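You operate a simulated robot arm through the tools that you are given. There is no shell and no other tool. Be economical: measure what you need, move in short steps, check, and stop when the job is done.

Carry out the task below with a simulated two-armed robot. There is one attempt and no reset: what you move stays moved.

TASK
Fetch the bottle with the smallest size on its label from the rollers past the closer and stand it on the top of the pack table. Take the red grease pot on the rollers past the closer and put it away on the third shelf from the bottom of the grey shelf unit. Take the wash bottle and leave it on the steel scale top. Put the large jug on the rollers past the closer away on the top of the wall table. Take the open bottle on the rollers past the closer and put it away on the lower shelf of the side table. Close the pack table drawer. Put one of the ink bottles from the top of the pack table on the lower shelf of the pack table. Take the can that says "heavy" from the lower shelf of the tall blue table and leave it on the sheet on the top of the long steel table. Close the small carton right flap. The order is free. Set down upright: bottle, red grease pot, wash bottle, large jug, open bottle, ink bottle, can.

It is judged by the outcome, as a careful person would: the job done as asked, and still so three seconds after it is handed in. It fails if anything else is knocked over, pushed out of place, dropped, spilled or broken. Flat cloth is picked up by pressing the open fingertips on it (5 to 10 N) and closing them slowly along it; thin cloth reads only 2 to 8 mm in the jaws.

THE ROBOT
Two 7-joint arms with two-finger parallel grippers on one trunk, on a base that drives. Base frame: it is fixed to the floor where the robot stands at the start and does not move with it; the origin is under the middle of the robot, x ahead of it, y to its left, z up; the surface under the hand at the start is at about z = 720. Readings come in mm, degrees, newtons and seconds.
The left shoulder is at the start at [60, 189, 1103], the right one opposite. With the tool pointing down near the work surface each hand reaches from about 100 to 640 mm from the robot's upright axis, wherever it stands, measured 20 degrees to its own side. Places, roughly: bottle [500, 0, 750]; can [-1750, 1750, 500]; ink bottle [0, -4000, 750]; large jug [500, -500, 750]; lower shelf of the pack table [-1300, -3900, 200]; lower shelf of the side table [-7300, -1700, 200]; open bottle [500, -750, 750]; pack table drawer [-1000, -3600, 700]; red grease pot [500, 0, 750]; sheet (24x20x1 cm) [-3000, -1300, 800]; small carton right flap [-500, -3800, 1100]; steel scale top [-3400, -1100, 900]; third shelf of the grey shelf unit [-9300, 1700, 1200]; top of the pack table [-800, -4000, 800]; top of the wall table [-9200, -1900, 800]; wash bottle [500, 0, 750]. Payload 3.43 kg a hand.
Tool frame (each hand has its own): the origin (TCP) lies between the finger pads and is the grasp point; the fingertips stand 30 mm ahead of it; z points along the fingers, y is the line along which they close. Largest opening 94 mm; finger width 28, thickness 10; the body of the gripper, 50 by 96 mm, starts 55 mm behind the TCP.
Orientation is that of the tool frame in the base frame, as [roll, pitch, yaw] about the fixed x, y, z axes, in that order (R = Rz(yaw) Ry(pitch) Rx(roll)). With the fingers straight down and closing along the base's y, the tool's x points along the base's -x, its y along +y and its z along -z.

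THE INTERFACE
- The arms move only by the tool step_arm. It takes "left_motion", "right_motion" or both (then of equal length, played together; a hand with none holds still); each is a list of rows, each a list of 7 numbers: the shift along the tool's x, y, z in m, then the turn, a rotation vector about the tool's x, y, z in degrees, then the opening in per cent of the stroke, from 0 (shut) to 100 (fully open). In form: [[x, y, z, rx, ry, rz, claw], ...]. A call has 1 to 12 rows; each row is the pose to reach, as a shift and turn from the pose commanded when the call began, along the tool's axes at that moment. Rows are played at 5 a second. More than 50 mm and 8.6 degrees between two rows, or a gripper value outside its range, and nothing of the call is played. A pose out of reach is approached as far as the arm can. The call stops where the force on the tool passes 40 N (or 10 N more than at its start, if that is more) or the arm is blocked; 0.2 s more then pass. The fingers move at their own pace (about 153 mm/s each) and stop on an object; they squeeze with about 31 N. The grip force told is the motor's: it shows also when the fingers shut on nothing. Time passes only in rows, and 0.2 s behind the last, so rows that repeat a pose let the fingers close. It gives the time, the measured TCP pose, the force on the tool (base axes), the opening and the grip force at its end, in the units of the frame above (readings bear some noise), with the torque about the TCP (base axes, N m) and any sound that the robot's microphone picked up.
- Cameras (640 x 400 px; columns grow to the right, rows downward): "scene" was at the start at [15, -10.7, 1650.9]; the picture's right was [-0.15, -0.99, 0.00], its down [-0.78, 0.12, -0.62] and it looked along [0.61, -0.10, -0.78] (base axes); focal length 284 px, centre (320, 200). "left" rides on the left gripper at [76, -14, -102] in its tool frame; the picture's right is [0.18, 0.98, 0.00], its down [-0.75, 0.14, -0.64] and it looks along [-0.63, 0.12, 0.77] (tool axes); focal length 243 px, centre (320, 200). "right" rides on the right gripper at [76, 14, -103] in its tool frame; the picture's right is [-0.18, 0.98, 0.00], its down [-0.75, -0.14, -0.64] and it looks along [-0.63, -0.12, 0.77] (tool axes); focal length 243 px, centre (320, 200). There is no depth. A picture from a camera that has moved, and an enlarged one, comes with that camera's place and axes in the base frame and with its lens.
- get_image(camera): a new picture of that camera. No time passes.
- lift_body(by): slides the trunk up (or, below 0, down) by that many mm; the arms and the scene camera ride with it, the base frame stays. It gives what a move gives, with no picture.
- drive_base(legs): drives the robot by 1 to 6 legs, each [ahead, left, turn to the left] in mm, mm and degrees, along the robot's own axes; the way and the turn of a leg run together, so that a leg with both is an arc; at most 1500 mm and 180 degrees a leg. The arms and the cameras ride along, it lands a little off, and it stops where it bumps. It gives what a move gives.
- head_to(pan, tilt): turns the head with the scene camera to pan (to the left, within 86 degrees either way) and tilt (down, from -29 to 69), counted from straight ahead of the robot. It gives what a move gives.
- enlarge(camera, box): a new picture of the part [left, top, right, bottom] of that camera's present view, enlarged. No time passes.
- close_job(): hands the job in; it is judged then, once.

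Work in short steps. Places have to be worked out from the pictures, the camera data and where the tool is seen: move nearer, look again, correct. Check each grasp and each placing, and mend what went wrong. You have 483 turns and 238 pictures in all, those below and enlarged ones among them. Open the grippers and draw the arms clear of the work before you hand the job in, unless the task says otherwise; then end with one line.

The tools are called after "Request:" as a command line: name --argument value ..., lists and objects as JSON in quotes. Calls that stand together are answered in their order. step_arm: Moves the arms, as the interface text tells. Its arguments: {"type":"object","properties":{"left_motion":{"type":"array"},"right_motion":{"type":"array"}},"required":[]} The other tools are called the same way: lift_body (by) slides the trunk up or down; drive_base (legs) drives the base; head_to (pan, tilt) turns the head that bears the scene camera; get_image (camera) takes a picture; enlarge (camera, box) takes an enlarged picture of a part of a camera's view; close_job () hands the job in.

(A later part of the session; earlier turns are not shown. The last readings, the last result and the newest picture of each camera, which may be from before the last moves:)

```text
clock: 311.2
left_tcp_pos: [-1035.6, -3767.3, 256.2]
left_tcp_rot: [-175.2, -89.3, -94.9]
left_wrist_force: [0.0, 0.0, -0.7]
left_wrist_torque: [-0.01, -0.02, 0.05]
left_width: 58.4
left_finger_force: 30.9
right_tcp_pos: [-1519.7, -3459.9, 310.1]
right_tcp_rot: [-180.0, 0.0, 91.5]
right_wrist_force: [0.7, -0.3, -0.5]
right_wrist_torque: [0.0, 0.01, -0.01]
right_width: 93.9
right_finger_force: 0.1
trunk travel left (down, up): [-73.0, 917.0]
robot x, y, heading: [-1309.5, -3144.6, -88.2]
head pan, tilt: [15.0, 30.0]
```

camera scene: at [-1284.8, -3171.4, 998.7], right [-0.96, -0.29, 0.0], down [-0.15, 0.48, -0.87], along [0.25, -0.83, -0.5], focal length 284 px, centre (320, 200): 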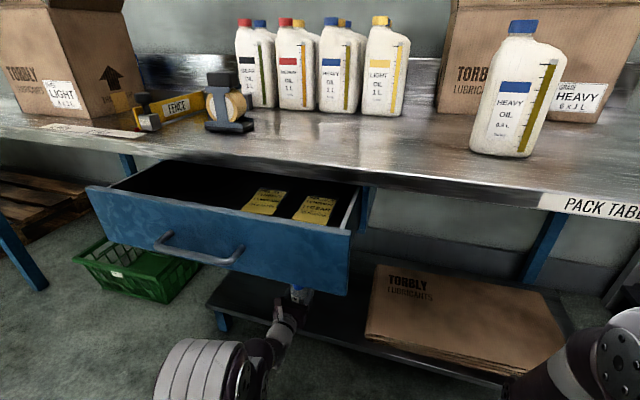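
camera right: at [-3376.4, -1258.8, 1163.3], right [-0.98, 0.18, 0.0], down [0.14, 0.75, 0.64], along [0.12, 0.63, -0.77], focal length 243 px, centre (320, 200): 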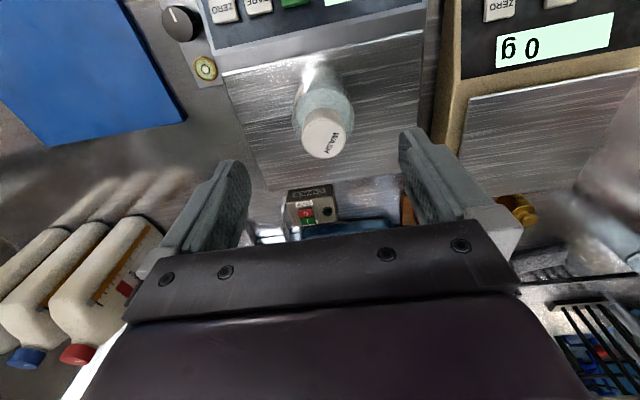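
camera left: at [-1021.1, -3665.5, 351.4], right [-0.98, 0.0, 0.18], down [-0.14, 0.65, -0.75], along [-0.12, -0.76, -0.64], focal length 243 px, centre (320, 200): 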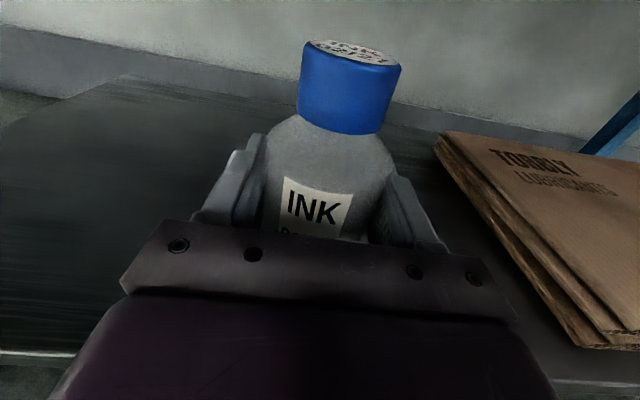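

Request:
lift_body --by -6

Request:
lift_body --by -6

Request:
lift_body --by -6

Request:
get_image --camera "left"

```text
clock: 311.7
left_tcp_pos: [-1034.1, -3767.8, 251.0]
left_tcp_rot: [-175.1, -89.2, -95.0]
left_wrist_force: [-0.2, 0.5, -0.6]
left_wrist_torque: [-0.01, -0.02, 0.01]
left_width: 58.5
left_finger_force: 31.1
right_tcp_pos: [-1519.4, -3461.2, 304.7]
right_tcp_rot: [180.0, 0.0, 91.6]
right_wrist_force: [0.2, 0.0, 0.4]
right_wrist_torque: [0.03, 0.02, -0.02]
right_width: 93.9
right_finger_force: 0.1
trunk travel left (down, up): [-67.0, 923.0]
robot x, y, heading: [-1313.1, -3142.6, -87.8]
head pan, tilt: [15.0, 30.0]
```

```text
clock: 312.3
left_tcp_pos: [-1035.6, -3767.3, 244.3]
left_tcp_rot: [-175.1, -89.3, -95.1]
left_wrist_force: [-1.0, 0.1, -1.0]
left_wrist_torque: [0.0, 0.0, 0.0]
left_width: 58.4
left_finger_force: 31.1
right_tcp_pos: [-1520.0, -3461.7, 297.3]
right_tcp_rot: [-180.0, 0.1, 91.5]
right_wrist_force: [0.0, 0.1, -0.2]
right_wrist_torque: [0.0, -0.05, 0.03]
right_width: 94.2
right_finger_force: 0.0
trunk travel left (down, up): [-61.0, 929.0]
robot x, y, heading: [-1308.9, -3145.4, -88.0]
head pan, tilt: [15.0, 30.0]
```

```text
clock: 312.8
left_tcp_pos: [-1035.8, -3767.8, 238.8]
left_tcp_rot: [-174.3, -89.5, -95.9]
left_wrist_force: [-0.4, -0.1, 0.0]
left_wrist_torque: [-0.01, 0.02, -0.03]
left_width: 58.2
left_finger_force: 31.2
right_tcp_pos: [-1520.4, -3461.0, 291.6]
right_tcp_rot: [-180.0, 0.0, 91.5]
right_wrist_force: [0.0, -0.5, -0.1]
right_wrist_torque: [-0.01, -0.04, 0.01]
right_width: 93.9
right_finger_force: 0.1
trunk travel left (down, up): [-55.0, 935.0]
robot x, y, heading: [-1307.9, -3146.3, -88.1]
head pan, tilt: [15.0, 30.0]
```

```text
159 pictures are left
camera left: at [-1021.1, -3665.6, 315.6], right [-0.98, 0.0, 0.18], down [-0.14, 0.65, -0.75], along [-0.12, -0.76, -0.64], focal length 243 px, centre (320, 200)
```

left: 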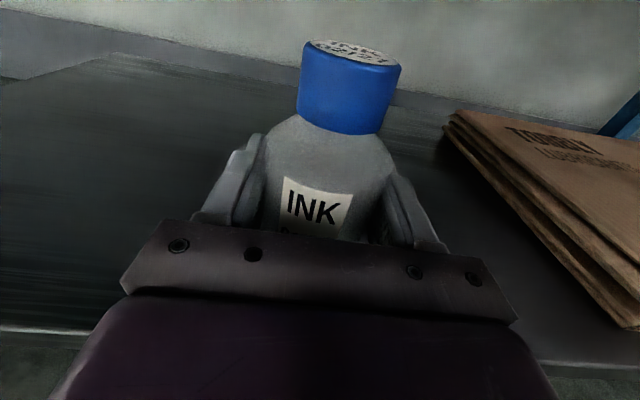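

The shelf's edge is actually nearer y≈-3720 and lower (~z 140). I go 45 mm deeper and keep lowering.

Request:
drive_base --legs '[[45, 0, 0]]'

Request:
lift_body --by -15

Request:
lift_body --by -8

Request:
lift_body --by -6

```text
clock: 313.7
left_tcp_pos: [-1033.1, -3811.3, 239.4]
left_tcp_rot: [-174.3, -89.3, -95.7]
left_wrist_force: [0.2, 0.7, 2.6]
left_wrist_torque: [0.13, 0.06, -0.02]
left_width: 58.1
left_finger_force: 31.1
right_tcp_pos: [-1517.7, -3505.5, 292.5]
right_tcp_rot: [180.0, 0.1, 91.6]
right_wrist_force: [-0.2, 0.2, 0.4]
right_wrist_torque: [-0.04, -0.01, 0.01]
right_width: 94.2
right_finger_force: 0.1
trunk travel left (down, up): [-55.0, 935.0]
robot x, y, heading: [-1307.0, -3190.8, -88.1]
head pan, tilt: [15.0, 30.0]
```

```text
clock: 314.3
left_tcp_pos: [-1033.6, -3813.2, 229.7]
left_tcp_rot: [-82.2, -89.8, 172.0]
left_wrist_force: [-1.4, -8.1, 27.9]
left_wrist_torque: [-0.05, 0.12, 0.03]
left_width: 58.4
left_finger_force: 31.4
right_tcp_pos: [-1518.5, -3504.9, 278.8]
right_tcp_rot: [179.9, 0.2, 91.6]
right_wrist_force: [-0.4, 0.2, -0.1]
right_wrist_torque: [0.0, -0.02, 0.01]
right_width: 94.2
right_finger_force: 0.1
trunk travel left (down, up): [-40.0, 950.0]
robot x, y, heading: [-1303.7, -3188.6, -88.1]
head pan, tilt: [15.0, 30.0]
```

```text
clock: 314.8
left_tcp_pos: [-1033.2, -3813.8, 221.2]
left_tcp_rot: [-85.0, -89.9, 174.9]
left_wrist_force: [-1.1, 3.0, 15.5]
left_wrist_torque: [1.33, 0.3, -0.09]
left_width: 58.0
left_finger_force: 31.3
right_tcp_pos: [-1518.4, -3505.4, 269.8]
right_tcp_rot: [179.9, 0.2, 91.7]
right_wrist_force: [0.6, -0.6, -0.1]
right_wrist_torque: [-0.01, 0.01, 0.02]
right_width: 94.1
right_finger_force: 0.0
trunk travel left (down, up): [-33.0, 957.0]
robot x, y, heading: [-1310.1, -3188.7, -87.7]
head pan, tilt: [15.0, 30.0]
stopped: the force on the tool passed its limit at 51 N (the readings are from after the stop); the commanded pose is now the measured one
```

```text
clock: 315.2
left_tcp_pos: [-1033.2, -3813.9, 223.0]
left_tcp_rot: [-12.6, -89.6, 102.6]
left_wrist_force: [-0.7, 2.9, 15.1]
left_wrist_torque: [1.57, 0.33, 0.04]
left_width: 58.3
left_finger_force: 30.5
right_tcp_pos: [-1517.4, -3504.1, 267.1]
right_tcp_rot: [180.0, 0.1, 91.6]
right_wrist_force: [0.0, 0.8, -0.3]
right_wrist_torque: [0.02, 0.01, -0.01]
right_width: 93.9
right_finger_force: 0.1
trunk travel left (down, up): [-30.0, 960.0]
robot x, y, heading: [-1307.5, -3189.9, -87.8]
head pan, tilt: [15.0, 30.0]
stopped: the force on the tool passed its limit at 49 N (the readings are from after the stop); the commanded pose is now the measured one
```

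Contact was at ~236; I overshot. I raise 10 mm to relieve and look.

Request:
lift_body --by 9

Request:
get_image --camera "left"

Request:
get_image --camera "scene"

```text
clock: 315.8
left_tcp_pos: [-1033.4, -3812.4, 225.4]
left_tcp_rot: [-155.7, -89.9, -114.5]
left_wrist_force: [0.1, 0.5, -0.5]
left_wrist_torque: [-0.01, -0.01, 0.0]
left_width: 58.3
left_finger_force: 31.4
right_tcp_pos: [-1517.4, -3504.6, 276.5]
right_tcp_rot: [180.0, 0.0, 91.6]
right_wrist_force: [0.8, 0.4, 0.0]
right_wrist_torque: [0.03, -0.06, 0.0]
right_width: 94.1
right_finger_force: 0.1
trunk travel left (down, up): [-39.0, 951.0]
robot x, y, heading: [-1307.0, -3187.3, -88.0]
head pan, tilt: [15.0, 30.0]
```

```text
158 pictures are left
camera left: at [-1019.1, -3709.9, 302.2], right [-0.98, 0.0, 0.18], down [-0.14, 0.64, -0.75], along [-0.12, -0.77, -0.63], focal length 243 px, centre (320, 200)
```

left: 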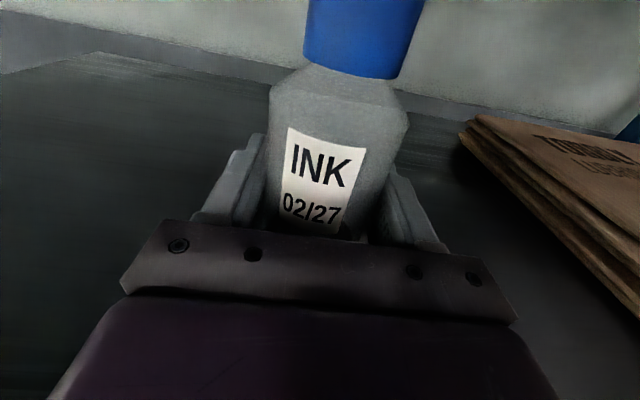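

```text
157 pictures are left
camera scene: at [-1283.2, -3215.3, 946.8], right [-0.96, -0.29, 0.0], down [-0.15, 0.48, -0.87], along [0.25, -0.83, -0.5], focal length 284 px, centre (320, 200)
```

scene: 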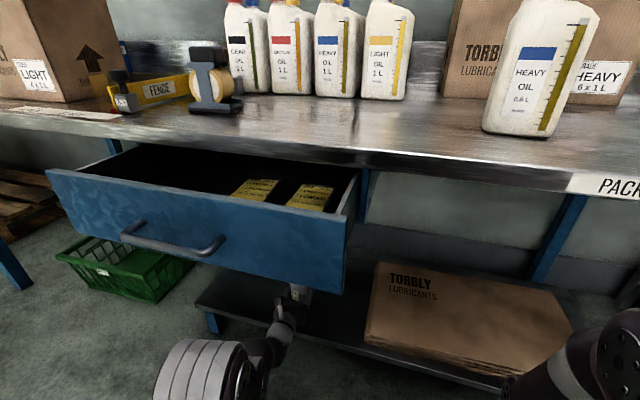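

It slid up in the jaws but is upright. I lower 2 mm and check before releasing.

Request:
lift_body --by -2

```text
clock: 316.3
left_tcp_pos: [-1032.6, -3812.0, 225.9]
left_tcp_rot: [-50.5, -90.0, 140.4]
left_wrist_force: [0.7, -0.5, -0.6]
left_wrist_torque: [0.0, 0.04, 0.0]
left_width: 58.2
left_finger_force: 30.9
right_tcp_pos: [-1518.1, -3505.6, 274.5]
right_tcp_rot: [-180.0, 0.0, 91.6]
right_wrist_force: [0.2, 0.0, 0.1]
right_wrist_torque: [-0.01, -0.02, 0.04]
right_width: 94.0
right_finger_force: 0.0
trunk travel left (down, up): [-37.0, 953.0]
robot x, y, heading: [-1306.8, -3188.5, -88.0]
head pan, tilt: [15.0, 30.0]
```

Request:
lift_body --by -3

```text
clock: 316.8
left_tcp_pos: [-1032.6, -3813.7, 222.3]
left_tcp_rot: [131.9, -89.9, -42.1]
left_wrist_force: [0.3, 0.3, -1.1]
left_wrist_torque: [0.0, -0.03, -0.01]
left_width: 58.3
left_finger_force: 31.0
right_tcp_pos: [-1517.2, -3505.2, 271.3]
right_tcp_rot: [-180.0, 0.0, 91.6]
right_wrist_force: [-0.4, -0.8, -0.1]
right_wrist_torque: [0.0, 0.02, 0.02]
right_width: 94.3
right_finger_force: 0.1
trunk travel left (down, up): [-34.0, 956.0]
robot x, y, heading: [-1308.9, -3188.8, -87.9]
head pan, tilt: [15.0, 30.0]
```

Request:
lift_body --by -2

```text
clock: 317.3
left_tcp_pos: [-1032.7, -3812.9, 220.1]
left_tcp_rot: [-25.4, -89.9, 115.3]
left_wrist_force: [-0.3, 1.0, 3.2]
left_wrist_torque: [0.35, 0.09, 0.0]
left_width: 58.1
left_finger_force: 31.2
right_tcp_pos: [-1517.4, -3504.1, 269.3]
right_tcp_rot: [180.0, 0.0, 91.7]
right_wrist_force: [-0.2, 0.6, 1.0]
right_wrist_torque: [0.04, 0.01, 0.02]
right_width: 94.0
right_finger_force: 0.2
trunk travel left (down, up): [-32.0, 958.0]
robot x, y, heading: [-1308.8, -3191.4, -87.8]
head pan, tilt: [15.0, 30.0]
```

Light contact (3 N). I open and check it stands.

Request:
step_arm --left_motion '[[0, 0, 0, 0, 0, 0, 20], [0, 0, 0, 0, 0, 0, 60], [0, 0, 0, 0, 0, 0, 100], [0, 0, 0, 0, 0, 0, 100]]'

Request:
get_image --camera "left"

```text
clock: 318.3
left_tcp_pos: [-1033.2, -3813.4, 221.0]
left_tcp_rot: [-27.4, -89.8, 117.2]
left_wrist_force: [0.7, -0.4, 4.6]
left_wrist_torque: [0.39, 0.06, -0.04]
left_width: 94.1
left_finger_force: 0.1
right_tcp_pos: [-1518.5, -3504.5, 269.7]
right_tcp_rot: [-179.9, 0.0, 91.6]
right_wrist_force: [-0.3, -0.2, 0.1]
right_wrist_torque: [0.05, 0.02, 0.0]
right_width: 94.1
right_finger_force: 0.1
trunk travel left (down, up): [-32.0, 958.0]
robot x, y, heading: [-1311.1, -3188.7, -87.7]
head pan, tilt: [15.0, 30.0]
```

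```text
156 pictures are left
camera left: at [-1019.1, -3710.0, 296.4], right [-0.98, 0.0, 0.18], down [-0.14, 0.64, -0.75], along [-0.12, -0.77, -0.63], focal length 243 px, centre (320, 200)
```

left: 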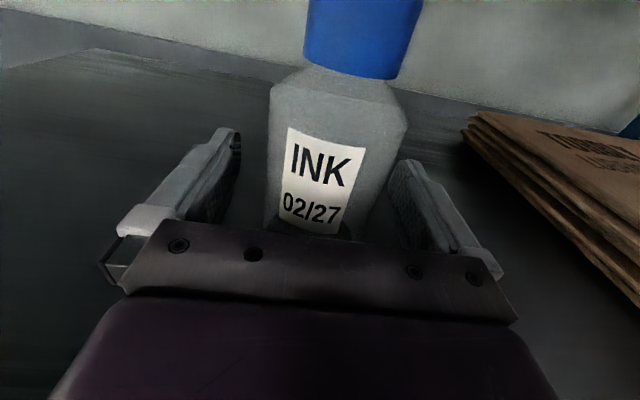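

Bottle stands. I raise 4 mm and back out slowly.

Request:
lift_body --by 4

Request:
drive_base --legs '[[-130, 0, 0]]'

Request:
get_image --camera "left"

```text
clock: 318.9
left_tcp_pos: [-1032.6, -3814.3, 224.2]
left_tcp_rot: [71.3, -89.9, 18.5]
left_wrist_force: [0.4, -1.1, -0.1]
left_wrist_torque: [-0.01, 0.0, -0.02]
left_width: 94.0
left_finger_force: 0.1
right_tcp_pos: [-1517.3, -3505.3, 274.0]
right_tcp_rot: [180.0, 0.0, 91.6]
right_wrist_force: [0.4, -0.2, 0.1]
right_wrist_torque: [0.0, 0.02, 0.01]
right_width: 94.1
right_finger_force: 0.1
trunk travel left (down, up): [-36.0, 954.0]
robot x, y, heading: [-1309.2, -3188.1, -87.6]
head pan, tilt: [15.0, 30.0]
```

```text
clock: 320.2
left_tcp_pos: [-1037.0, -3680.0, 223.8]
left_tcp_rot: [-46.0, -90.0, 135.9]
left_wrist_force: [-0.2, 0.1, -0.4]
left_wrist_torque: [0.01, 0.03, 0.01]
left_width: 94.1
left_finger_force: 0.1
right_tcp_pos: [-1522.0, -3371.1, 273.9]
right_tcp_rot: [-180.0, 0.0, 91.6]
right_wrist_force: [-0.2, 0.5, 0.4]
right_wrist_torque: [0.0, 0.01, 0.0]
right_width: 94.0
right_finger_force: 0.0
trunk travel left (down, up): [-36.0, 954.0]
robot x, y, heading: [-1312.7, -3057.0, -87.8]
head pan, tilt: [15.0, 30.0]
```

```text
155 pictures are left
camera left: at [-1023.5, -3575.4, 299.8], right [-0.98, 0.0, 0.18], down [-0.14, 0.64, -0.75], along [-0.12, -0.77, -0.63], focal length 243 px, centre (320, 200)
```

left: 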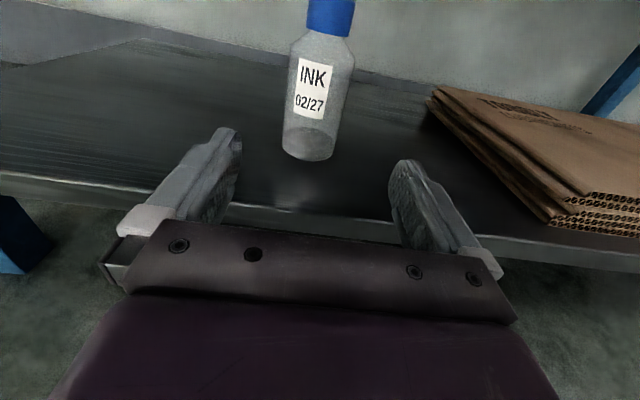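

Ink bottle is on the lower shelf. Next the drawer: I back off, raise, shut the fingers and line up with the drawer front (x≈-940, z≈705).

Request:
drive_base --legs '[[-270, 0, 0], [0, 100, -2.2]]'

Request:
lift_body --by 400

Request:
lift_body --by 81

Request:
step_arm --left_motion '[[0, 0, 0, 0, 0, 0, 50], [0, 0, 0, 0, 0, 0, 0], [0, 0, 0, 0, 0, 0, 0], [0, 0, 0, 0, 0, 0, 0]]'

Request:
get_image --camera "left"

Request:
get_image --camera "scene"

```text
clock: 322.8
left_tcp_pos: [-977.1, -3425.6, 224.2]
left_tcp_rot: [-46.9, -89.8, 133.9]
left_wrist_force: [0.2, -0.4, -0.5]
left_wrist_torque: [-0.01, 0.02, 0.0]
left_width: 94.1
left_finger_force: 0.0
right_tcp_pos: [-1447.5, -3094.9, 273.5]
right_tcp_rot: [-179.9, 0.0, 88.8]
right_wrist_force: [0.7, -0.6, -0.1]
right_wrist_torque: [-0.01, 0.01, 0.0]
right_width: 94.0
right_finger_force: 0.1
trunk travel left (down, up): [-36.0, 954.0]
robot x, y, heading: [-1223.4, -2785.9, -90.5]
head pan, tilt: [15.0, 30.0]
```

```text
clock: 326.6
left_tcp_pos: [-978.6, -3424.9, 625.1]
left_tcp_rot: [-50.4, -90.0, 137.4]
left_wrist_force: [0.2, 0.3, -0.1]
left_wrist_torque: [-0.01, 0.0, 0.02]
left_width: 93.7
left_finger_force: 0.0
right_tcp_pos: [-1447.8, -3093.6, 672.9]
right_tcp_rot: [-179.9, 0.0, 88.8]
right_wrist_force: [-0.4, 0.2, -0.6]
right_wrist_torque: [0.03, 0.0, -0.02]
right_width: 94.1
right_finger_force: 0.2
trunk travel left (down, up): [-436.0, 554.0]
robot x, y, heading: [-1222.0, -2793.2, -90.8]
head pan, tilt: [15.0, 30.0]
```

```text
clock: 327.6
left_tcp_pos: [-979.0, -3418.0, 680.8]
left_tcp_rot: [177.6, -87.6, -90.4]
left_wrist_force: [3.0, 1.3, -13.9]
left_wrist_torque: [0.23, -0.28, 0.29]
left_width: 93.7
left_finger_force: 0.0
right_tcp_pos: [-1447.8, -3093.2, 745.9]
right_tcp_rot: [-179.9, 0.0, 88.9]
right_wrist_force: [1.1, 0.6, 0.6]
right_wrist_torque: [-0.02, -0.01, 0.0]
right_width: 94.1
right_finger_force: 0.1
trunk travel left (down, up): [-509.0, 481.0]
robot x, y, heading: [-1223.1, -2790.0, -91.1]
head pan, tilt: [15.0, 30.0]
stopped: the force on the tool passed its limit at 48 N (the readings are from after the stop); the commanded pose is now the measured one
```

```text
clock: 328.6
left_tcp_pos: [-979.6, -3420.7, 680.5]
left_tcp_rot: [177.7, -87.8, -90.6]
left_wrist_force: [-3.1, 1.0, -22.7]
left_wrist_torque: [0.38, -0.04, 0.13]
left_width: 0.0
left_finger_force: 30.4
right_tcp_pos: [-1446.7, -3094.7, 745.7]
right_tcp_rot: [-179.9, -0.1, 88.8]
right_wrist_force: [1.3, -0.1, -0.1]
right_wrist_torque: [0.01, -0.04, -0.01]
right_width: 94.0
right_finger_force: 0.0
trunk travel left (down, up): [-509.0, 481.0]
robot x, y, heading: [-1219.6, -2791.9, -90.8]
head pan, tilt: [15.0, 30.0]
```

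```text
154 pictures are left
camera left: at [-960.2, -3320.3, 760.0], right [-0.98, 0.04, 0.19], down [-0.11, 0.68, -0.73], along [-0.16, -0.73, -0.66], focal length 243 px, centre (320, 200)
```

left: 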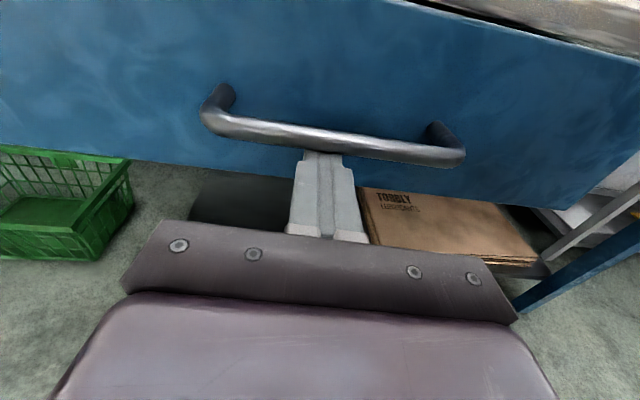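

```text
153 pictures are left
camera scene: at [-1198.4, -2818.8, 1416.2], right [-0.97, -0.25, 0.0], down [-0.12, 0.49, -0.86], along [0.21, -0.84, -0.5], focal length 284 px, centre (320, 200)
```

scene: 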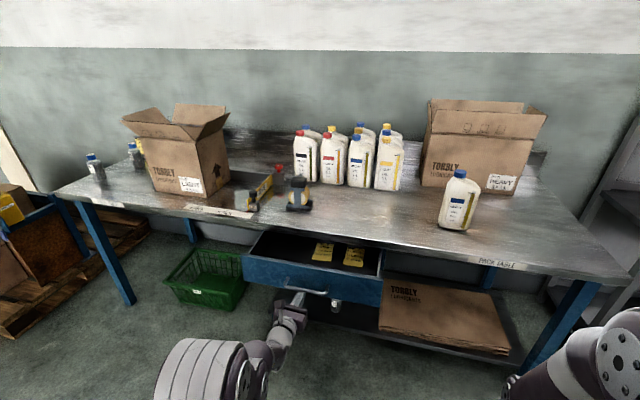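

The fingertips came up under the drawer handle (z≈700, y≈-3450); the drawer juts out further than I thought. I lower, back off, then rise to z≈735, above the handle.

Request:
lift_body --by -25

Request:
drive_base --legs '[[-100, 0, 0.8]]'

Request:
lift_body --by 80

Request:
get_image --camera "left"

```text
clock: 329.3
left_tcp_pos: [-979.8, -3418.9, 660.2]
left_tcp_rot: [-179.8, -88.3, -93.2]
left_wrist_force: [0.8, -0.2, -0.3]
left_wrist_torque: [-0.01, -0.02, -0.03]
left_width: 0.0
left_finger_force: 30.7
right_tcp_pos: [-1447.6, -3094.7, 721.0]
right_tcp_rot: [179.9, 0.0, 88.8]
right_wrist_force: [0.4, 0.2, 0.2]
right_wrist_torque: [-0.04, -0.01, 0.0]
right_width: 93.9
right_finger_force: 0.1
trunk travel left (down, up): [-484.0, 506.0]
robot x, y, heading: [-1222.1, -2790.1, -90.5]
head pan, tilt: [15.0, 30.0]
```

```text
clock: 330.4
left_tcp_pos: [-967.1, -3317.5, 659.1]
left_tcp_rot: [179.4, -88.2, -91.5]
left_wrist_force: [0.4, 1.2, 1.7]
left_wrist_torque: [0.0, 0.02, 0.0]
left_width: 0.1
left_finger_force: 31.4
right_tcp_pos: [-1441.7, -3000.1, 721.3]
right_tcp_rot: [-179.9, 0.2, 89.8]
right_wrist_force: [-0.2, -0.8, -0.1]
right_wrist_torque: [0.0, 0.02, 0.01]
right_width: 94.2
right_finger_force: 0.1
trunk travel left (down, up): [-484.0, 506.0]
robot x, y, heading: [-1221.3, -2692.8, -89.7]
head pan, tilt: [15.0, 30.0]
```

```text
clock: 331.6
left_tcp_pos: [-969.1, -3319.4, 740.0]
left_tcp_rot: [179.4, -88.1, -91.3]
left_wrist_force: [1.0, -0.4, -0.4]
left_wrist_torque: [0.02, 0.02, -0.02]
left_width: 0.1
left_finger_force: 30.8
right_tcp_pos: [-1441.8, -3000.9, 800.5]
right_tcp_rot: [180.0, 0.0, 89.8]
right_wrist_force: [-0.1, 1.5, 0.2]
right_wrist_torque: [-0.03, 0.0, 0.03]
right_width: 93.9
right_finger_force: 0.1
trunk travel left (down, up): [-564.0, 426.0]
robot x, y, heading: [-1224.8, -2695.7, -89.7]
head pan, tilt: [15.0, 30.0]
```

```text
152 pictures are left
camera left: at [-951.0, -3218.6, 817.6], right [-0.98, 0.03, 0.18], down [-0.12, 0.67, -0.73], along [-0.14, -0.74, -0.66], focal length 243 px, centre (320, 200)
```

left: 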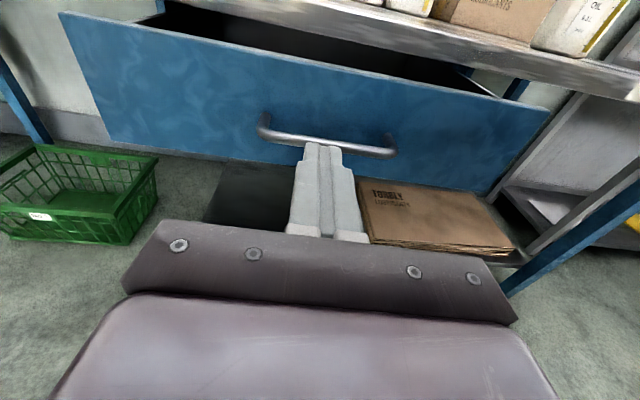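

The push point falls on the face between the top edge and handle. I drive forward to push.

Request:
drive_base --legs '[[220, 0, 0]]'

Request:
get_image --camera "left"

```text
clock: 333.3
left_tcp_pos: [-971.6, -3536.6, 739.1]
left_tcp_rot: [179.3, -88.1, -91.5]
left_wrist_force: [-0.1, 0.1, -0.8]
left_wrist_torque: [0.02, 0.03, 0.0]
left_width: 0.0
left_finger_force: 31.0
right_tcp_pos: [-1442.2, -3216.8, 800.0]
right_tcp_rot: [-180.0, -0.1, 89.4]
right_wrist_force: [0.0, -0.4, -0.6]
right_wrist_torque: [-0.01, 0.02, -0.01]
right_width: 93.8
right_finger_force: 0.1
trunk travel left (down, up): [-564.0, 426.0]
robot x, y, heading: [-1218.8, -2906.4, -90.2]
head pan, tilt: [15.0, 30.0]
```

```text
151 pictures are left
camera left: at [-953.8, -3436.3, 817.2], right [-0.98, 0.03, 0.18], down [-0.11, 0.67, -0.73], along [-0.15, -0.74, -0.66], focal length 243 px, centre (320, 200)
```

left: 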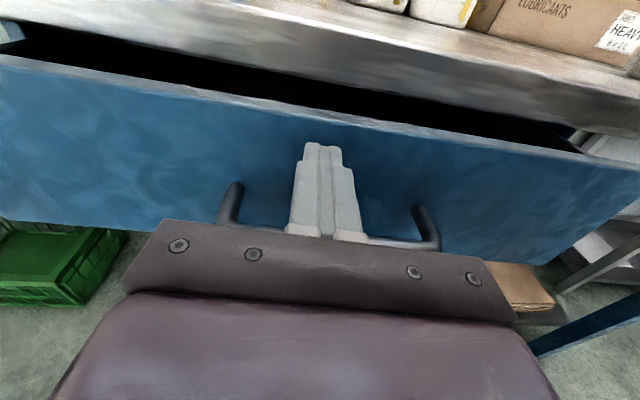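

It is pushing well. I drive 60 mm more, then small steps.

Request:
drive_base --legs '[[60, 0, 0]]'

Request:
drive_base --legs '[[20, 0, 0]]'

Request:
get_image --camera "left"

```text
clock: 334.2
left_tcp_pos: [-971.8, -3598.2, 737.3]
left_tcp_rot: [179.3, -88.0, -91.5]
left_wrist_force: [-0.4, -0.7, -0.4]
left_wrist_torque: [-0.02, 0.0, 0.02]
left_width: 0.0
left_finger_force: 31.1
right_tcp_pos: [-1442.1, -3277.9, 800.9]
right_tcp_rot: [-180.0, -0.1, 89.5]
right_wrist_force: [0.7, -0.7, 0.3]
right_wrist_torque: [0.05, 0.02, -0.01]
right_width: 94.1
right_finger_force: 0.1
trunk travel left (down, up): [-564.0, 426.0]
robot x, y, heading: [-1221.5, -2970.3, -90.1]
head pan, tilt: [15.0, 30.0]
```

```text
clock: 335.1
left_tcp_pos: [-970.6, -3605.5, 740.6]
left_tcp_rot: [-178.6, -88.7, -93.7]
left_wrist_force: [-2.3, 16.4, 10.0]
left_wrist_torque: [-0.49, -0.11, 0.05]
left_width: 0.2
left_finger_force: 30.9
right_tcp_pos: [-1442.1, -3288.7, 801.7]
right_tcp_rot: [179.9, 0.2, 89.5]
right_wrist_force: [0.5, 0.1, -0.7]
right_wrist_torque: [0.01, 0.0, -0.03]
right_width: 94.1
right_finger_force: 0.1
trunk travel left (down, up): [-564.0, 426.0]
robot x, y, heading: [-1220.5, -2982.6, -89.9]
head pan, tilt: [15.0, 30.0]
stopped in leg 1: the force on the tool passed its limit at 99 N (the readings are from after the stop); the commanded pose is now the measured one
```

```text
150 pictures are left
camera left: at [-953.1, -3504.8, 818.9], right [-0.98, 0.03, 0.18], down [-0.11, 0.66, -0.74], along [-0.15, -0.75, -0.65], focal length 243 px, centre (320, 200)
```

left: 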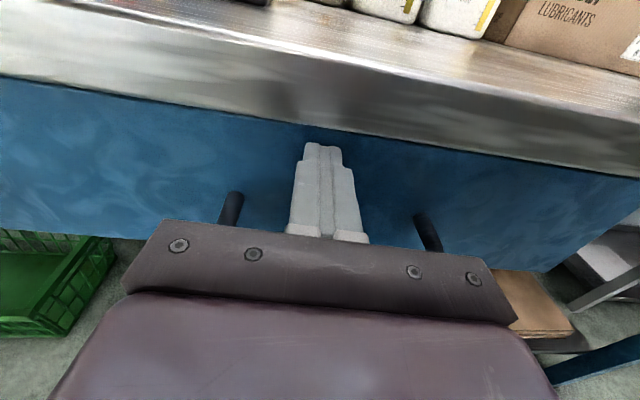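

Drawer is shut. I back off, raise the trunk, and fold the left hand back to tool-down near the body.

Request:
drive_base --legs '[[-350, 0, 0]]'

Request:
lift_body --by 400

Request:
step_arm --left_motion '[[0, 0, 0, 0, -8, 0, 0], [0, 0, -0.03, 0, -16, 0, 0], [0, 0, -0.06, 0, -24, 0, 0], [0, 0, -0.09, 0, -32, 0, 0], [0, 0, -0.12, 0, -40, 0, 0], [0, 0, -0.15, 0, -48, 0, 0], [0, 0, -0.18, 0, -56, 0, 0], [0, 0, -0.21, 0, -64, 0, 0], [0, 0, -0.24, 0, -72, 0, 0], [0, 0, -0.27, 0, -80, 0, 0], [0, 0, -0.3, 0, -88, 0, 0]]' --right_motion '[[0, 0, 0, 0, 0, 0, 50], [0, 0, 0, 0, 0, 0, 0], [0, 0, 0, 0, 0, 0, 0], [0, 0, 0, 0, 0, 0, 0], [0, 0, 0, 0, 0, 0, 0], [0, 0, 0, 0, 0, 0, 0], [0, 0, 0, 0, 0, 0, 0], [0, 0, 0, 0, 0, 0, 0], [0, 0, 0, 0, 0, 0, 0], [0, 0, 0, 0, 0, 0, 0], [0, 0, 0, 0, 0, 0, 0]]'

Request:
drive_base --legs '[[0, 905, 0]]'

Request:
head_to --pan -5 --tilt 35

Request:
get_image --camera "scene"

```text
clock: 337.3
left_tcp_pos: [-968.8, -3271.2, 738.7]
left_tcp_rot: [178.4, -88.5, -90.3]
left_wrist_force: [-0.9, -0.6, 0.6]
left_wrist_torque: [-0.02, -0.02, -0.02]
left_width: 0.1
left_finger_force: 30.4
right_tcp_pos: [-1442.6, -2957.1, 801.1]
right_tcp_rot: [179.9, 0.0, 89.8]
right_wrist_force: [0.4, 0.1, -0.5]
right_wrist_torque: [0.02, -0.01, -0.01]
right_width: 94.2
right_finger_force: 0.1
trunk travel left (down, up): [-564.0, 426.0]
robot x, y, heading: [-1222.1, -2649.4, -89.8]
head pan, tilt: [15.0, 30.0]
```

```text
clock: 341.1
left_tcp_pos: [-966.9, -3272.6, 1138.8]
left_tcp_rot: [178.4, -88.4, -90.3]
left_wrist_force: [-0.4, 0.2, 0.1]
left_wrist_torque: [0.03, 0.0, 0.01]
left_width: 0.2
left_finger_force: 30.6
right_tcp_pos: [-1443.7, -2956.7, 1199.9]
right_tcp_rot: [-180.0, 0.0, 89.8]
right_wrist_force: [-0.8, -0.1, -0.1]
right_wrist_torque: [0.01, 0.03, -0.01]
right_width: 94.0
right_finger_force: 0.0
trunk travel left (down, up): [-964.0, 26.0]
robot x, y, heading: [-1222.2, -2649.8, -89.2]
head pan, tilt: [15.0, 30.0]
```

```text
clock: 343.5
left_tcp_pos: [-961.6, -2980.4, 1145.2]
left_tcp_rot: [179.8, -2.8, -91.9]
left_wrist_force: [0.3, 0.0, 0.7]
left_wrist_torque: [0.0, 0.02, -0.02]
left_width: 0.2
left_finger_force: 31.1
left hand out of reach, approached as far as the arm can: row 11
right_tcp_pos: [-1441.7, -2959.6, 1200.7]
right_tcp_rot: [-179.9, -0.1, 89.9]
right_wrist_force: [0.3, -0.3, -0.6]
right_wrist_torque: [0.01, -0.01, 0.03]
right_width: 0.0
right_finger_force: 31.0
trunk travel left (down, up): [-964.0, 26.0]
robot x, y, heading: [-1221.1, -2648.9, -89.8]
head pan, tilt: [15.0, 30.0]
```

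```text
clock: 348.1
left_tcp_pos: [-90.0, -2986.1, 1147.0]
left_tcp_rot: [179.7, -2.9, -92.8]
left_wrist_force: [0.1, 0.2, -0.8]
left_wrist_torque: [0.01, 0.04, -0.02]
left_width: 0.3
left_finger_force: 31.0
right_tcp_pos: [-569.9, -2955.3, 1199.5]
right_tcp_rot: [180.0, 0.0, 88.8]
right_wrist_force: [-0.4, 0.1, -0.7]
right_wrist_torque: [-0.01, -0.01, 0.01]
right_width: 0.0
right_finger_force: 30.3
trunk travel left (down, up): [-964.0, 26.0]
robot x, y, heading: [-346.2, -2650.9, -90.5]
head pan, tilt: [15.0, 30.0]
```

```text
clock: 349.0
left_tcp_pos: [-89.5, -2986.1, 1146.0]
left_tcp_rot: [179.7, -2.9, -92.9]
left_wrist_force: [1.0, 0.4, 0.0]
left_wrist_torque: [-0.02, 0.0, -0.03]
left_width: 0.0
left_finger_force: 31.1
right_tcp_pos: [-569.5, -2955.0, 1200.7]
right_tcp_rot: [-180.0, 0.0, 88.9]
right_wrist_force: [0.2, -0.2, -0.1]
right_wrist_torque: [0.0, 0.02, -0.01]
right_width: 0.0
right_finger_force: 31.2
trunk travel left (down, up): [-964.0, 26.0]
robot x, y, heading: [-348.6, -2647.0, -90.5]
head pan, tilt: [-5.0, 35.0]
```

```text
149 pictures are left
camera scene: at [-353.6, -2676.4, 1863.6], right [-1.0, 0.1, 0.0], down [0.05, 0.57, -0.82], along [-0.08, -0.82, -0.57], focal length 284 px, centre (320, 200)
```

scene: 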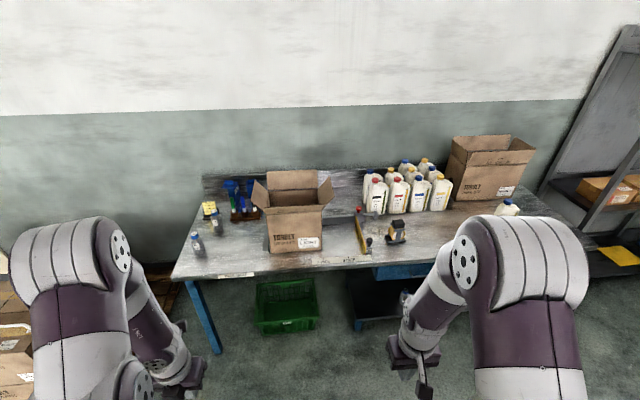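

Drawer is shut. I drive in so the right fist can go to the outside of the carton's right flap.

Request:
drive_base --legs '[[640, 0, 0.5]]'

Request:
step_arm --right_motion '[[-0.04, -0.005, 0, 0, 0, 0, 0], [-0.08, -0.01, 0, 0, 0, 0, 0], [-0.12, -0.01, 0, 0, 0, 0, 0], [-0.16, -0.01, 0, 0, 0, 0, 0], [-0.2, -0.01, 0, 0, 0, 0, 0], [-0.235, -0.01, 0, 0, 0, 0, 0]]'

Request:
get_image --camera "scene"

Request:
get_image --camera "right"

```text
clock: 352.6
left_tcp_pos: [-81.8, -3630.4, 1147.1]
left_tcp_rot: [179.6, -3.0, -91.6]
left_wrist_force: [-0.8, 0.0, -0.4]
left_wrist_torque: [-0.04, 0.01, 0.02]
left_width: 0.0
left_finger_force: 30.6
right_tcp_pos: [-562.7, -3609.2, 1201.3]
right_tcp_rot: [180.0, 0.0, 90.2]
right_wrist_force: [0.5, -0.2, -0.9]
right_wrist_torque: [0.0, 0.0, 0.0]
right_width: 0.0
right_finger_force: 31.8
trunk travel left (down, up): [-964.0, 26.0]
robot x, y, heading: [-347.3, -3299.9, -89.1]
head pan, tilt: [-5.0, 35.0]
```

```text
clock: 354.0
left_tcp_pos: [-81.6, -3631.7, 1145.1]
left_tcp_rot: [179.6, -2.8, -91.7]
left_wrist_force: [-1.0, -0.4, -0.5]
left_wrist_torque: [0.02, -0.01, -0.04]
left_width: 0.0
left_finger_force: 31.1
right_tcp_pos: [-572.5, -3844.7, 1199.5]
right_tcp_rot: [180.0, -0.2, 90.2]
right_wrist_force: [0.7, -0.6, -0.1]
right_wrist_torque: [0.03, 0.02, -0.01]
right_width: 0.1
right_finger_force: 30.9
trunk travel left (down, up): [-964.0, 26.0]
robot x, y, heading: [-349.3, -3299.9, -89.3]
head pan, tilt: [-5.0, 35.0]
```

```text
148 pictures are left
camera scene: at [-352.7, -3329.5, 1863.6], right [-1.0, 0.08, 0.0], down [0.04, 0.57, -0.82], along [-0.06, -0.82, -0.57], focal length 284 px, centre (320, 200)
```

scene: 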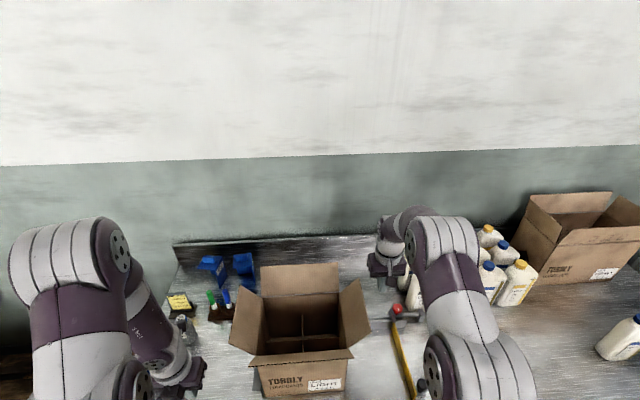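

```text
147 pictures are left
camera right: at [-558.6, -3767.8, 1300.2], right [0.98, -0.18, 0.0], down [-0.14, -0.76, 0.64], along [-0.12, -0.63, -0.77], focal length 243 px, centre (320, 200)
```

right: 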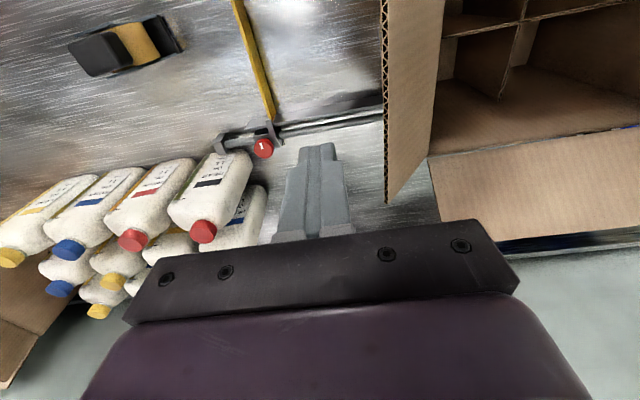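

The flap's outer edge is at x≈-525, z≈1127. I lower the fist outside it and sweep it over inward along an arc.

Request:
step_arm --right_motion '[[0, 0, 0.04, 0, 0, 0, 0], [0, 0, 0.075, 0, 0, 0, 0], [0, 0.03, 0.075, 0, 0, 0, 0], [0, 0.055, 0.075, 0, 0, 0, 0], [0, 0.08, 0.075, 0, 0, 0, 0], [0, 0.1, 0.075, 0, 0, 0, 0], [0, 0.12, 0.075, 0, 0, 0, 0], [0, 0.142, 0.08, 0, 0, 0, 0], [0, 0.158, 0.088, 0, 0, 0, 0], [0, 0.168, 0.096, 0, 0, 0, 0]]'

Request:
get_image --camera "right"

Request:
get_image --camera "scene"

```text
clock: 356.2
left_tcp_pos: [-80.8, -3631.5, 1147.2]
left_tcp_rot: [179.8, -2.9, -91.6]
left_wrist_force: [0.4, -0.2, 0.2]
left_wrist_torque: [0.01, 0.01, 0.0]
left_width: 0.3
left_finger_force: 31.5
right_tcp_pos: [-405.3, -3845.5, 1103.1]
right_tcp_rot: [180.0, 0.0, 90.1]
right_wrist_force: [0.3, 0.4, -0.3]
right_wrist_torque: [-0.02, -0.01, -0.02]
right_width: 0.0
right_finger_force: 30.6
trunk travel left (down, up): [-964.0, 26.0]
robot x, y, heading: [-346.5, -3299.5, -89.4]
head pan, tilt: [-5.0, 35.0]
```

```text
146 pictures are left
camera right: at [-391.2, -3768.1, 1204.1], right [0.98, -0.18, 0.0], down [-0.14, -0.75, 0.64], along [-0.12, -0.63, -0.77], focal length 243 px, centre (320, 200)
```

right: 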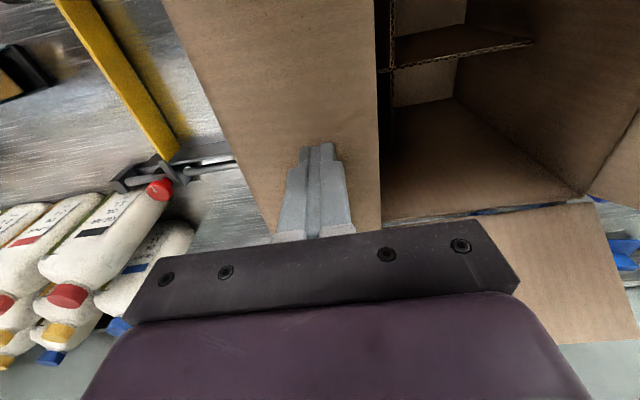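

```text
145 pictures are left
camera scene: at [-352.4, -3327.6, 1863.6], right [-1.0, 0.08, 0.0], down [0.04, 0.57, -0.82], along [-0.06, -0.82, -0.57], focal length 284 px, centre (320, 200)
```

scene: 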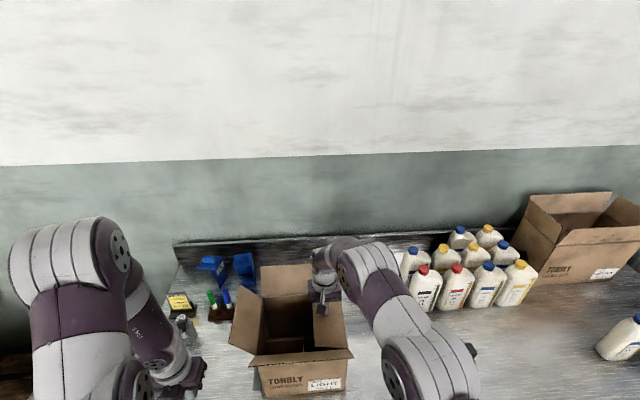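

The flap is folded in. I press it gently further down.

Request:
step_arm --right_motion '[[0, 0.004, 0.006, 0, 0, 0, 0], [0, 0.006, 0.012, 0, 0, 0, 0], [0, 0.008, 0.016, 0, 0, 0, 0], [0, 0.008, 0.019, 0, 0, 0, 0]]'

Request:
get_image --camera "right"

```text
clock: 357.2
left_tcp_pos: [-81.8, -3628.0, 1147.4]
left_tcp_rot: [179.8, -2.9, -91.8]
left_wrist_force: [0.3, 0.5, 0.2]
left_wrist_torque: [-0.02, -0.03, -0.02]
left_width: 0.0
left_finger_force: 31.4
right_tcp_pos: [-397.1, -3845.6, 1086.8]
right_tcp_rot: [-180.0, 0.3, 90.2]
right_wrist_force: [-2.4, 0.5, 7.6]
right_wrist_torque: [0.05, 0.05, 0.06]
right_width: 0.0
right_finger_force: 30.9
trunk travel left (down, up): [-964.0, 26.0]
robot x, y, heading: [-346.7, -3298.5, -89.6]
head pan, tilt: [-5.0, 35.0]
```

```text
144 pictures are left
camera right: at [-383.4, -3767.2, 1187.7], right [0.98, -0.18, 0.0], down [-0.14, -0.75, 0.64], along [-0.12, -0.63, -0.77], focal length 243 px, centre (320, 200)
```

right: 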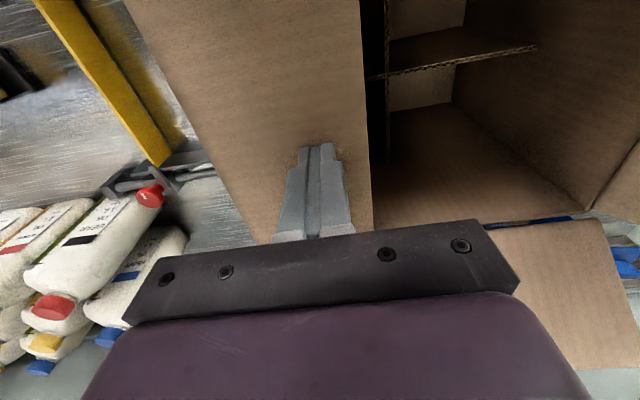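

It meets a stop (7.6 N). I lift off and see whether it stays.

Request:
step_arm --right_motion '[[0, 0, -0.03, 0, 0, 0, 0], [0, 0, -0.07, 0, 0, 0, 0], [0, 0, -0.11, 0, 0, 0, 0], [0, -0.03, -0.11, 0, 0, 0, 0], [0.04, -0.06, -0.11, 0, 0, 0, 0], [0.08, -0.09, -0.11, 0, 0, 0, 0], [0.12, -0.12, -0.11, 0, 0, 0, 0], [0.16, -0.15, -0.11, 0, 0, 0, 0], [0.2, -0.16, -0.11, 0, 0, 0, 0], [0.24, -0.16, -0.11, 0, 0, 0, 0]]'

Request:
get_image --camera "scene"

```text
clock: 359.4
left_tcp_pos: [-80.7, -3630.1, 1147.2]
left_tcp_rot: [179.7, -3.0, -91.5]
left_wrist_force: [-1.2, 1.1, -0.6]
left_wrist_torque: [0.0, 0.01, -0.07]
left_width: 0.0
left_finger_force: 30.8
right_tcp_pos: [-555.8, -3604.0, 1194.2]
right_tcp_rot: [180.0, 0.0, 90.2]
right_wrist_force: [0.2, -0.5, 0.2]
right_wrist_torque: [-0.03, 0.0, 0.0]
right_width: 0.0
right_finger_force: 30.8
trunk travel left (down, up): [-964.0, 26.0]
robot x, y, heading: [-345.1, -3300.6, -89.4]
head pan, tilt: [-5.0, 35.0]
```

```text
143 pictures are left
camera scene: at [-351.9, -3325.6, 1863.7], right [-1.0, 0.07, 0.0], down [0.04, 0.57, -0.82], along [-0.06, -0.82, -0.57], focal length 284 px, centre (320, 200)
```

scene: 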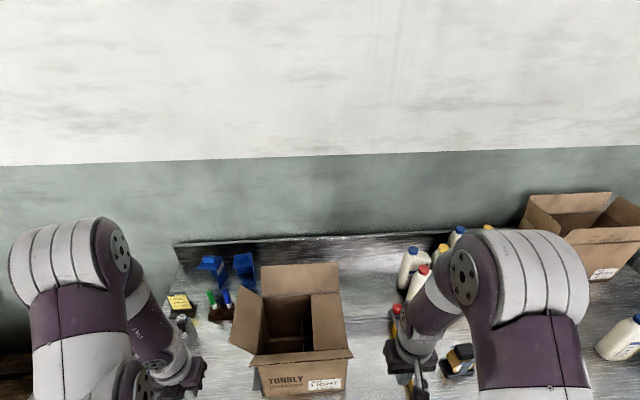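

Request:
enlarge --camera "scene" --box '[210, 240, 370, 400]'

```text
2.50 times, centred on (290, 320) of scene
camera zoom: at [-351.9, -3325.6, 1863.7], right [-1.0, 0.07, 0.0], down [0.04, 0.57, -0.82], along [-0.06, -0.82, -0.57], focal length 710 px, centre (395, -100)
```

zoom: 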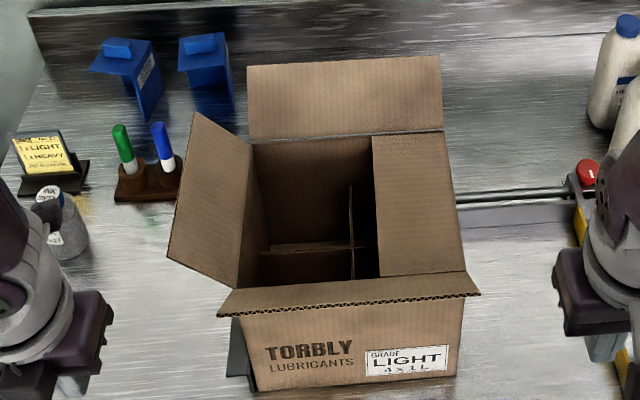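

The right flap is closed. Next: back to the rollers for the open bottle and large jug.

Request:
drive_base --legs '[[-1000, 0, 0], [0, 0, 89.5], [0, 1500, 0], [0, 230, 0], [190, 0, 0]]'

Request:
head_to --pan 0 --tilt 45

Request:
get_image --camera "scene"

```text
clock: 378.0
left_tcp_pos: [146.4, -294.2, 1147.9]
left_tcp_rot: [179.7, -3.1, -3.1]
left_wrist_force: [0.7, -0.7, 0.5]
left_wrist_torque: [0.0, -0.03, 0.0]
left_width: 0.0
left_finger_force: 31.1
right_tcp_pos: [109.5, -766.7, 1196.0]
right_tcp_rot: [-180.0, 0.0, 178.8]
right_wrist_force: [-0.7, 0.0, 0.7]
right_wrist_torque: [-0.02, -0.01, 0.02]
right_width: 0.1
right_finger_force: 31.2
trunk travel left (down, up): [-964.0, 26.0]
robot x, y, heading: [-186.4, -547.3, -0.8]
head pan, tilt: [-5.0, 35.0]
```

```text
clock: 378.7
left_tcp_pos: [149.7, -293.1, 1146.0]
left_tcp_rot: [179.6, -3.0, -3.1]
left_wrist_force: [0.0, 0.6, 0.0]
left_wrist_torque: [0.04, 0.01, 0.02]
left_width: 0.2
left_finger_force: 31.0
right_tcp_pos: [113.3, -767.0, 1195.1]
right_tcp_rot: [180.0, 0.0, 178.6]
right_wrist_force: [-0.2, 0.7, 0.1]
right_wrist_torque: [0.02, -0.01, 0.0]
right_width: 0.0
right_finger_force: 31.5
trunk travel left (down, up): [-964.0, 26.0]
robot x, y, heading: [-191.0, -549.3, -0.9]
head pan, tilt: [0.0, 45.0]
```

```text
141 pictures are left
camera scene: at [-165.3, -547.7, 1848.9], right [-0.01, -1.0, 0.0], down [-0.71, 0.01, -0.71], along [0.71, -0.01, -0.71], focal length 284 px, centre (320, 200)
```

scene: 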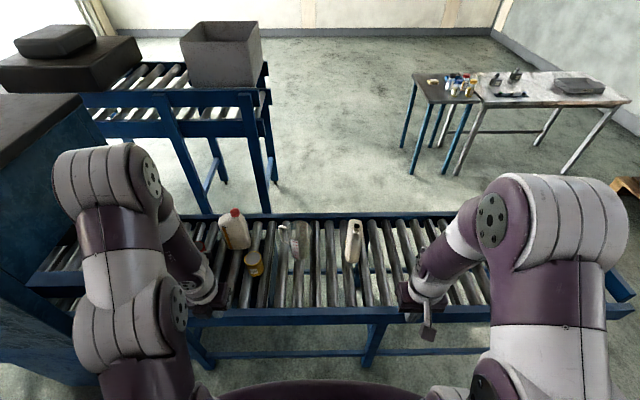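

Request:
enlarge --camera "scene" --box '[210, 195, 410, 305]'

```text
3.20 times, centred on (310, 250) of scene
camera zoom: at [-165.3, -547.7, 1848.9], right [-0.01, -1.0, 0.0], down [-0.71, 0.01, -0.71], along [0.71, -0.01, -0.71], focal length 909 px, centre (352, 40)
```

zoom: 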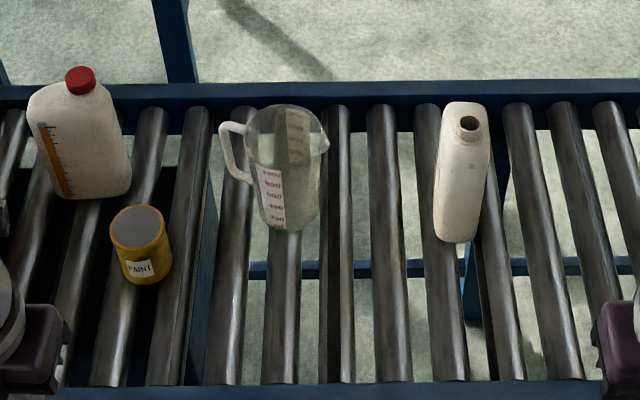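

Clear geometry: open bottle narrow side toward me (thin ≈56 mm along y at y≈-696, body x 557–660, neck top ≈950); jug rim centre ≈(632,-459), rim z≈894. I turn both wrists: right flipped (camera up later), left to close along x.

Request:
step_arm --left_motion '[[0, 0, 0, 0, -1, 0, 0], [0, 0, 0, 0, -2, 0, 50], [0, 0, 0, 0, -3, 0, 100], [0, 0, 0, 0, -3, 0, 100], [0, 0, 0, 0, -3, 0, 100], [0, 0, 0, 0, -3, 0, 100], [0, 0, 0, 0, -3, 0, 100], [0, 0, 0, 0, -3, 0, 100], [0, 0, 0, 0, -3, 0, 100], [0, 0, 0, 0, -3, 0, 100], [0, 0, 0, 0, -3, 0, 100], [0, 0, 0, 0, -3, 0, 100]]' --right_motion '[[0, 0, 0, 0, 0, 8, 0], [0, 0, 0, 0, 0, 16, 50], [0, 0, 0, 0, 0, 24, 100], [0, 0, 0, 0, 0, 32, 100], [0, 0, 0, 0, 0, 40, 100], [0, 0, 0, 0, 0, 48, 100], [0, 0, 0, 0, 0, 56, 100], [0, 0, 0, 0, 0, 64, 100], [0, 0, 0, 0, 0, 72, 100], [0, 0, 0, 0, 0, 80, 100], [0, 0, 0, 0, 0, 88, 100], [0, 0, 0, 0, 0, 96, 100]]'

Request:
step_arm --left_motion '[[0, 0, 0, 0, 0, 7.5, 100], [0, 0, 0, 0, 0, 15, 100], [0, 0, 0, 0, 0, 22.5, 100], [0, 0, 0, 0, 0, 30, 100], [0, 0, 0, 0, 0, 37.5, 100], [0, 0, 0, 0, 0, 45, 100], [0, 0, 0, 0, 0, 52.5, 100], [0, 0, 0, 0, 0, 60, 100], [0, 0, 0, 0, 0, 67.5, 100], [0, 0, 0, 0, 0, 75, 100], [0, 0, 0, 0, 0, 82.5, 100], [0, 0, 0, 0, 0, 88, 100]]' --right_motion '[[0, 0, 0, 0, 0, 7, 100], [0, 0, 0, 0, 0, 14, 100], [0, 0, 0, 0, 0, 21, 100], [0, 0, 0, 0, 0, 28, 100], [0, 0, 0, 0, 0, 35, 100], [0, 0, 0, 0, 0, 42, 100], [0, 0, 0, 0, 0, 49, 100], [0, 0, 0, 0, 0, 56, 100], [0, 0, 0, 0, 0, 63, 100], [0, 0, 0, 0, 0, 70, 100], [0, 0, 0, 0, 0, 77, 100], [0, 0, 0, 0, 0, 84, 100]]'

```text
clock: 381.3
left_tcp_pos: [150.9, -294.7, 1146.3]
left_tcp_rot: [179.2, -0.6, -3.2]
left_wrist_force: [-0.2, 0.0, 0.3]
left_wrist_torque: [0.0, 0.02, 0.04]
left_width: 94.2
left_finger_force: 0.1
left hand out of reach, approached as far as the arm can: row 3, 4
right_tcp_pos: [112.6, -767.5, 1193.0]
right_tcp_rot: [180.0, -0.1, 82.6]
right_wrist_force: [0.6, -0.1, 0.0]
right_wrist_torque: [-0.03, -0.02, -0.03]
right_width: 94.1
right_finger_force: 0.1
trunk travel left (down, up): [-964.0, 26.0]
robot x, y, heading: [-191.2, -546.6, -0.7]
head pan, tilt: [0.0, 45.0]
```

```text
clock: 383.9
left_tcp_pos: [150.3, -293.5, 1145.6]
left_tcp_rot: [179.8, -0.3, -91.2]
left_wrist_force: [0.2, 0.8, -0.4]
left_wrist_torque: [0.0, 0.01, 0.01]
left_width: 93.8
left_finger_force: 0.0
right_tcp_pos: [115.4, -766.2, 1198.8]
right_tcp_rot: [-179.9, 0.0, 0.8]
right_wrist_force: [-0.2, 0.0, -0.4]
right_wrist_torque: [-0.01, 0.05, 0.03]
right_width: 93.6
right_finger_force: 0.1
right hand out of reach, approached as far as the arm can: row 12
trunk travel left (down, up): [-964.0, 26.0]
robot x, y, heading: [-189.6, -545.1, -1.0]
head pan, tilt: [0.0, 45.0]
```

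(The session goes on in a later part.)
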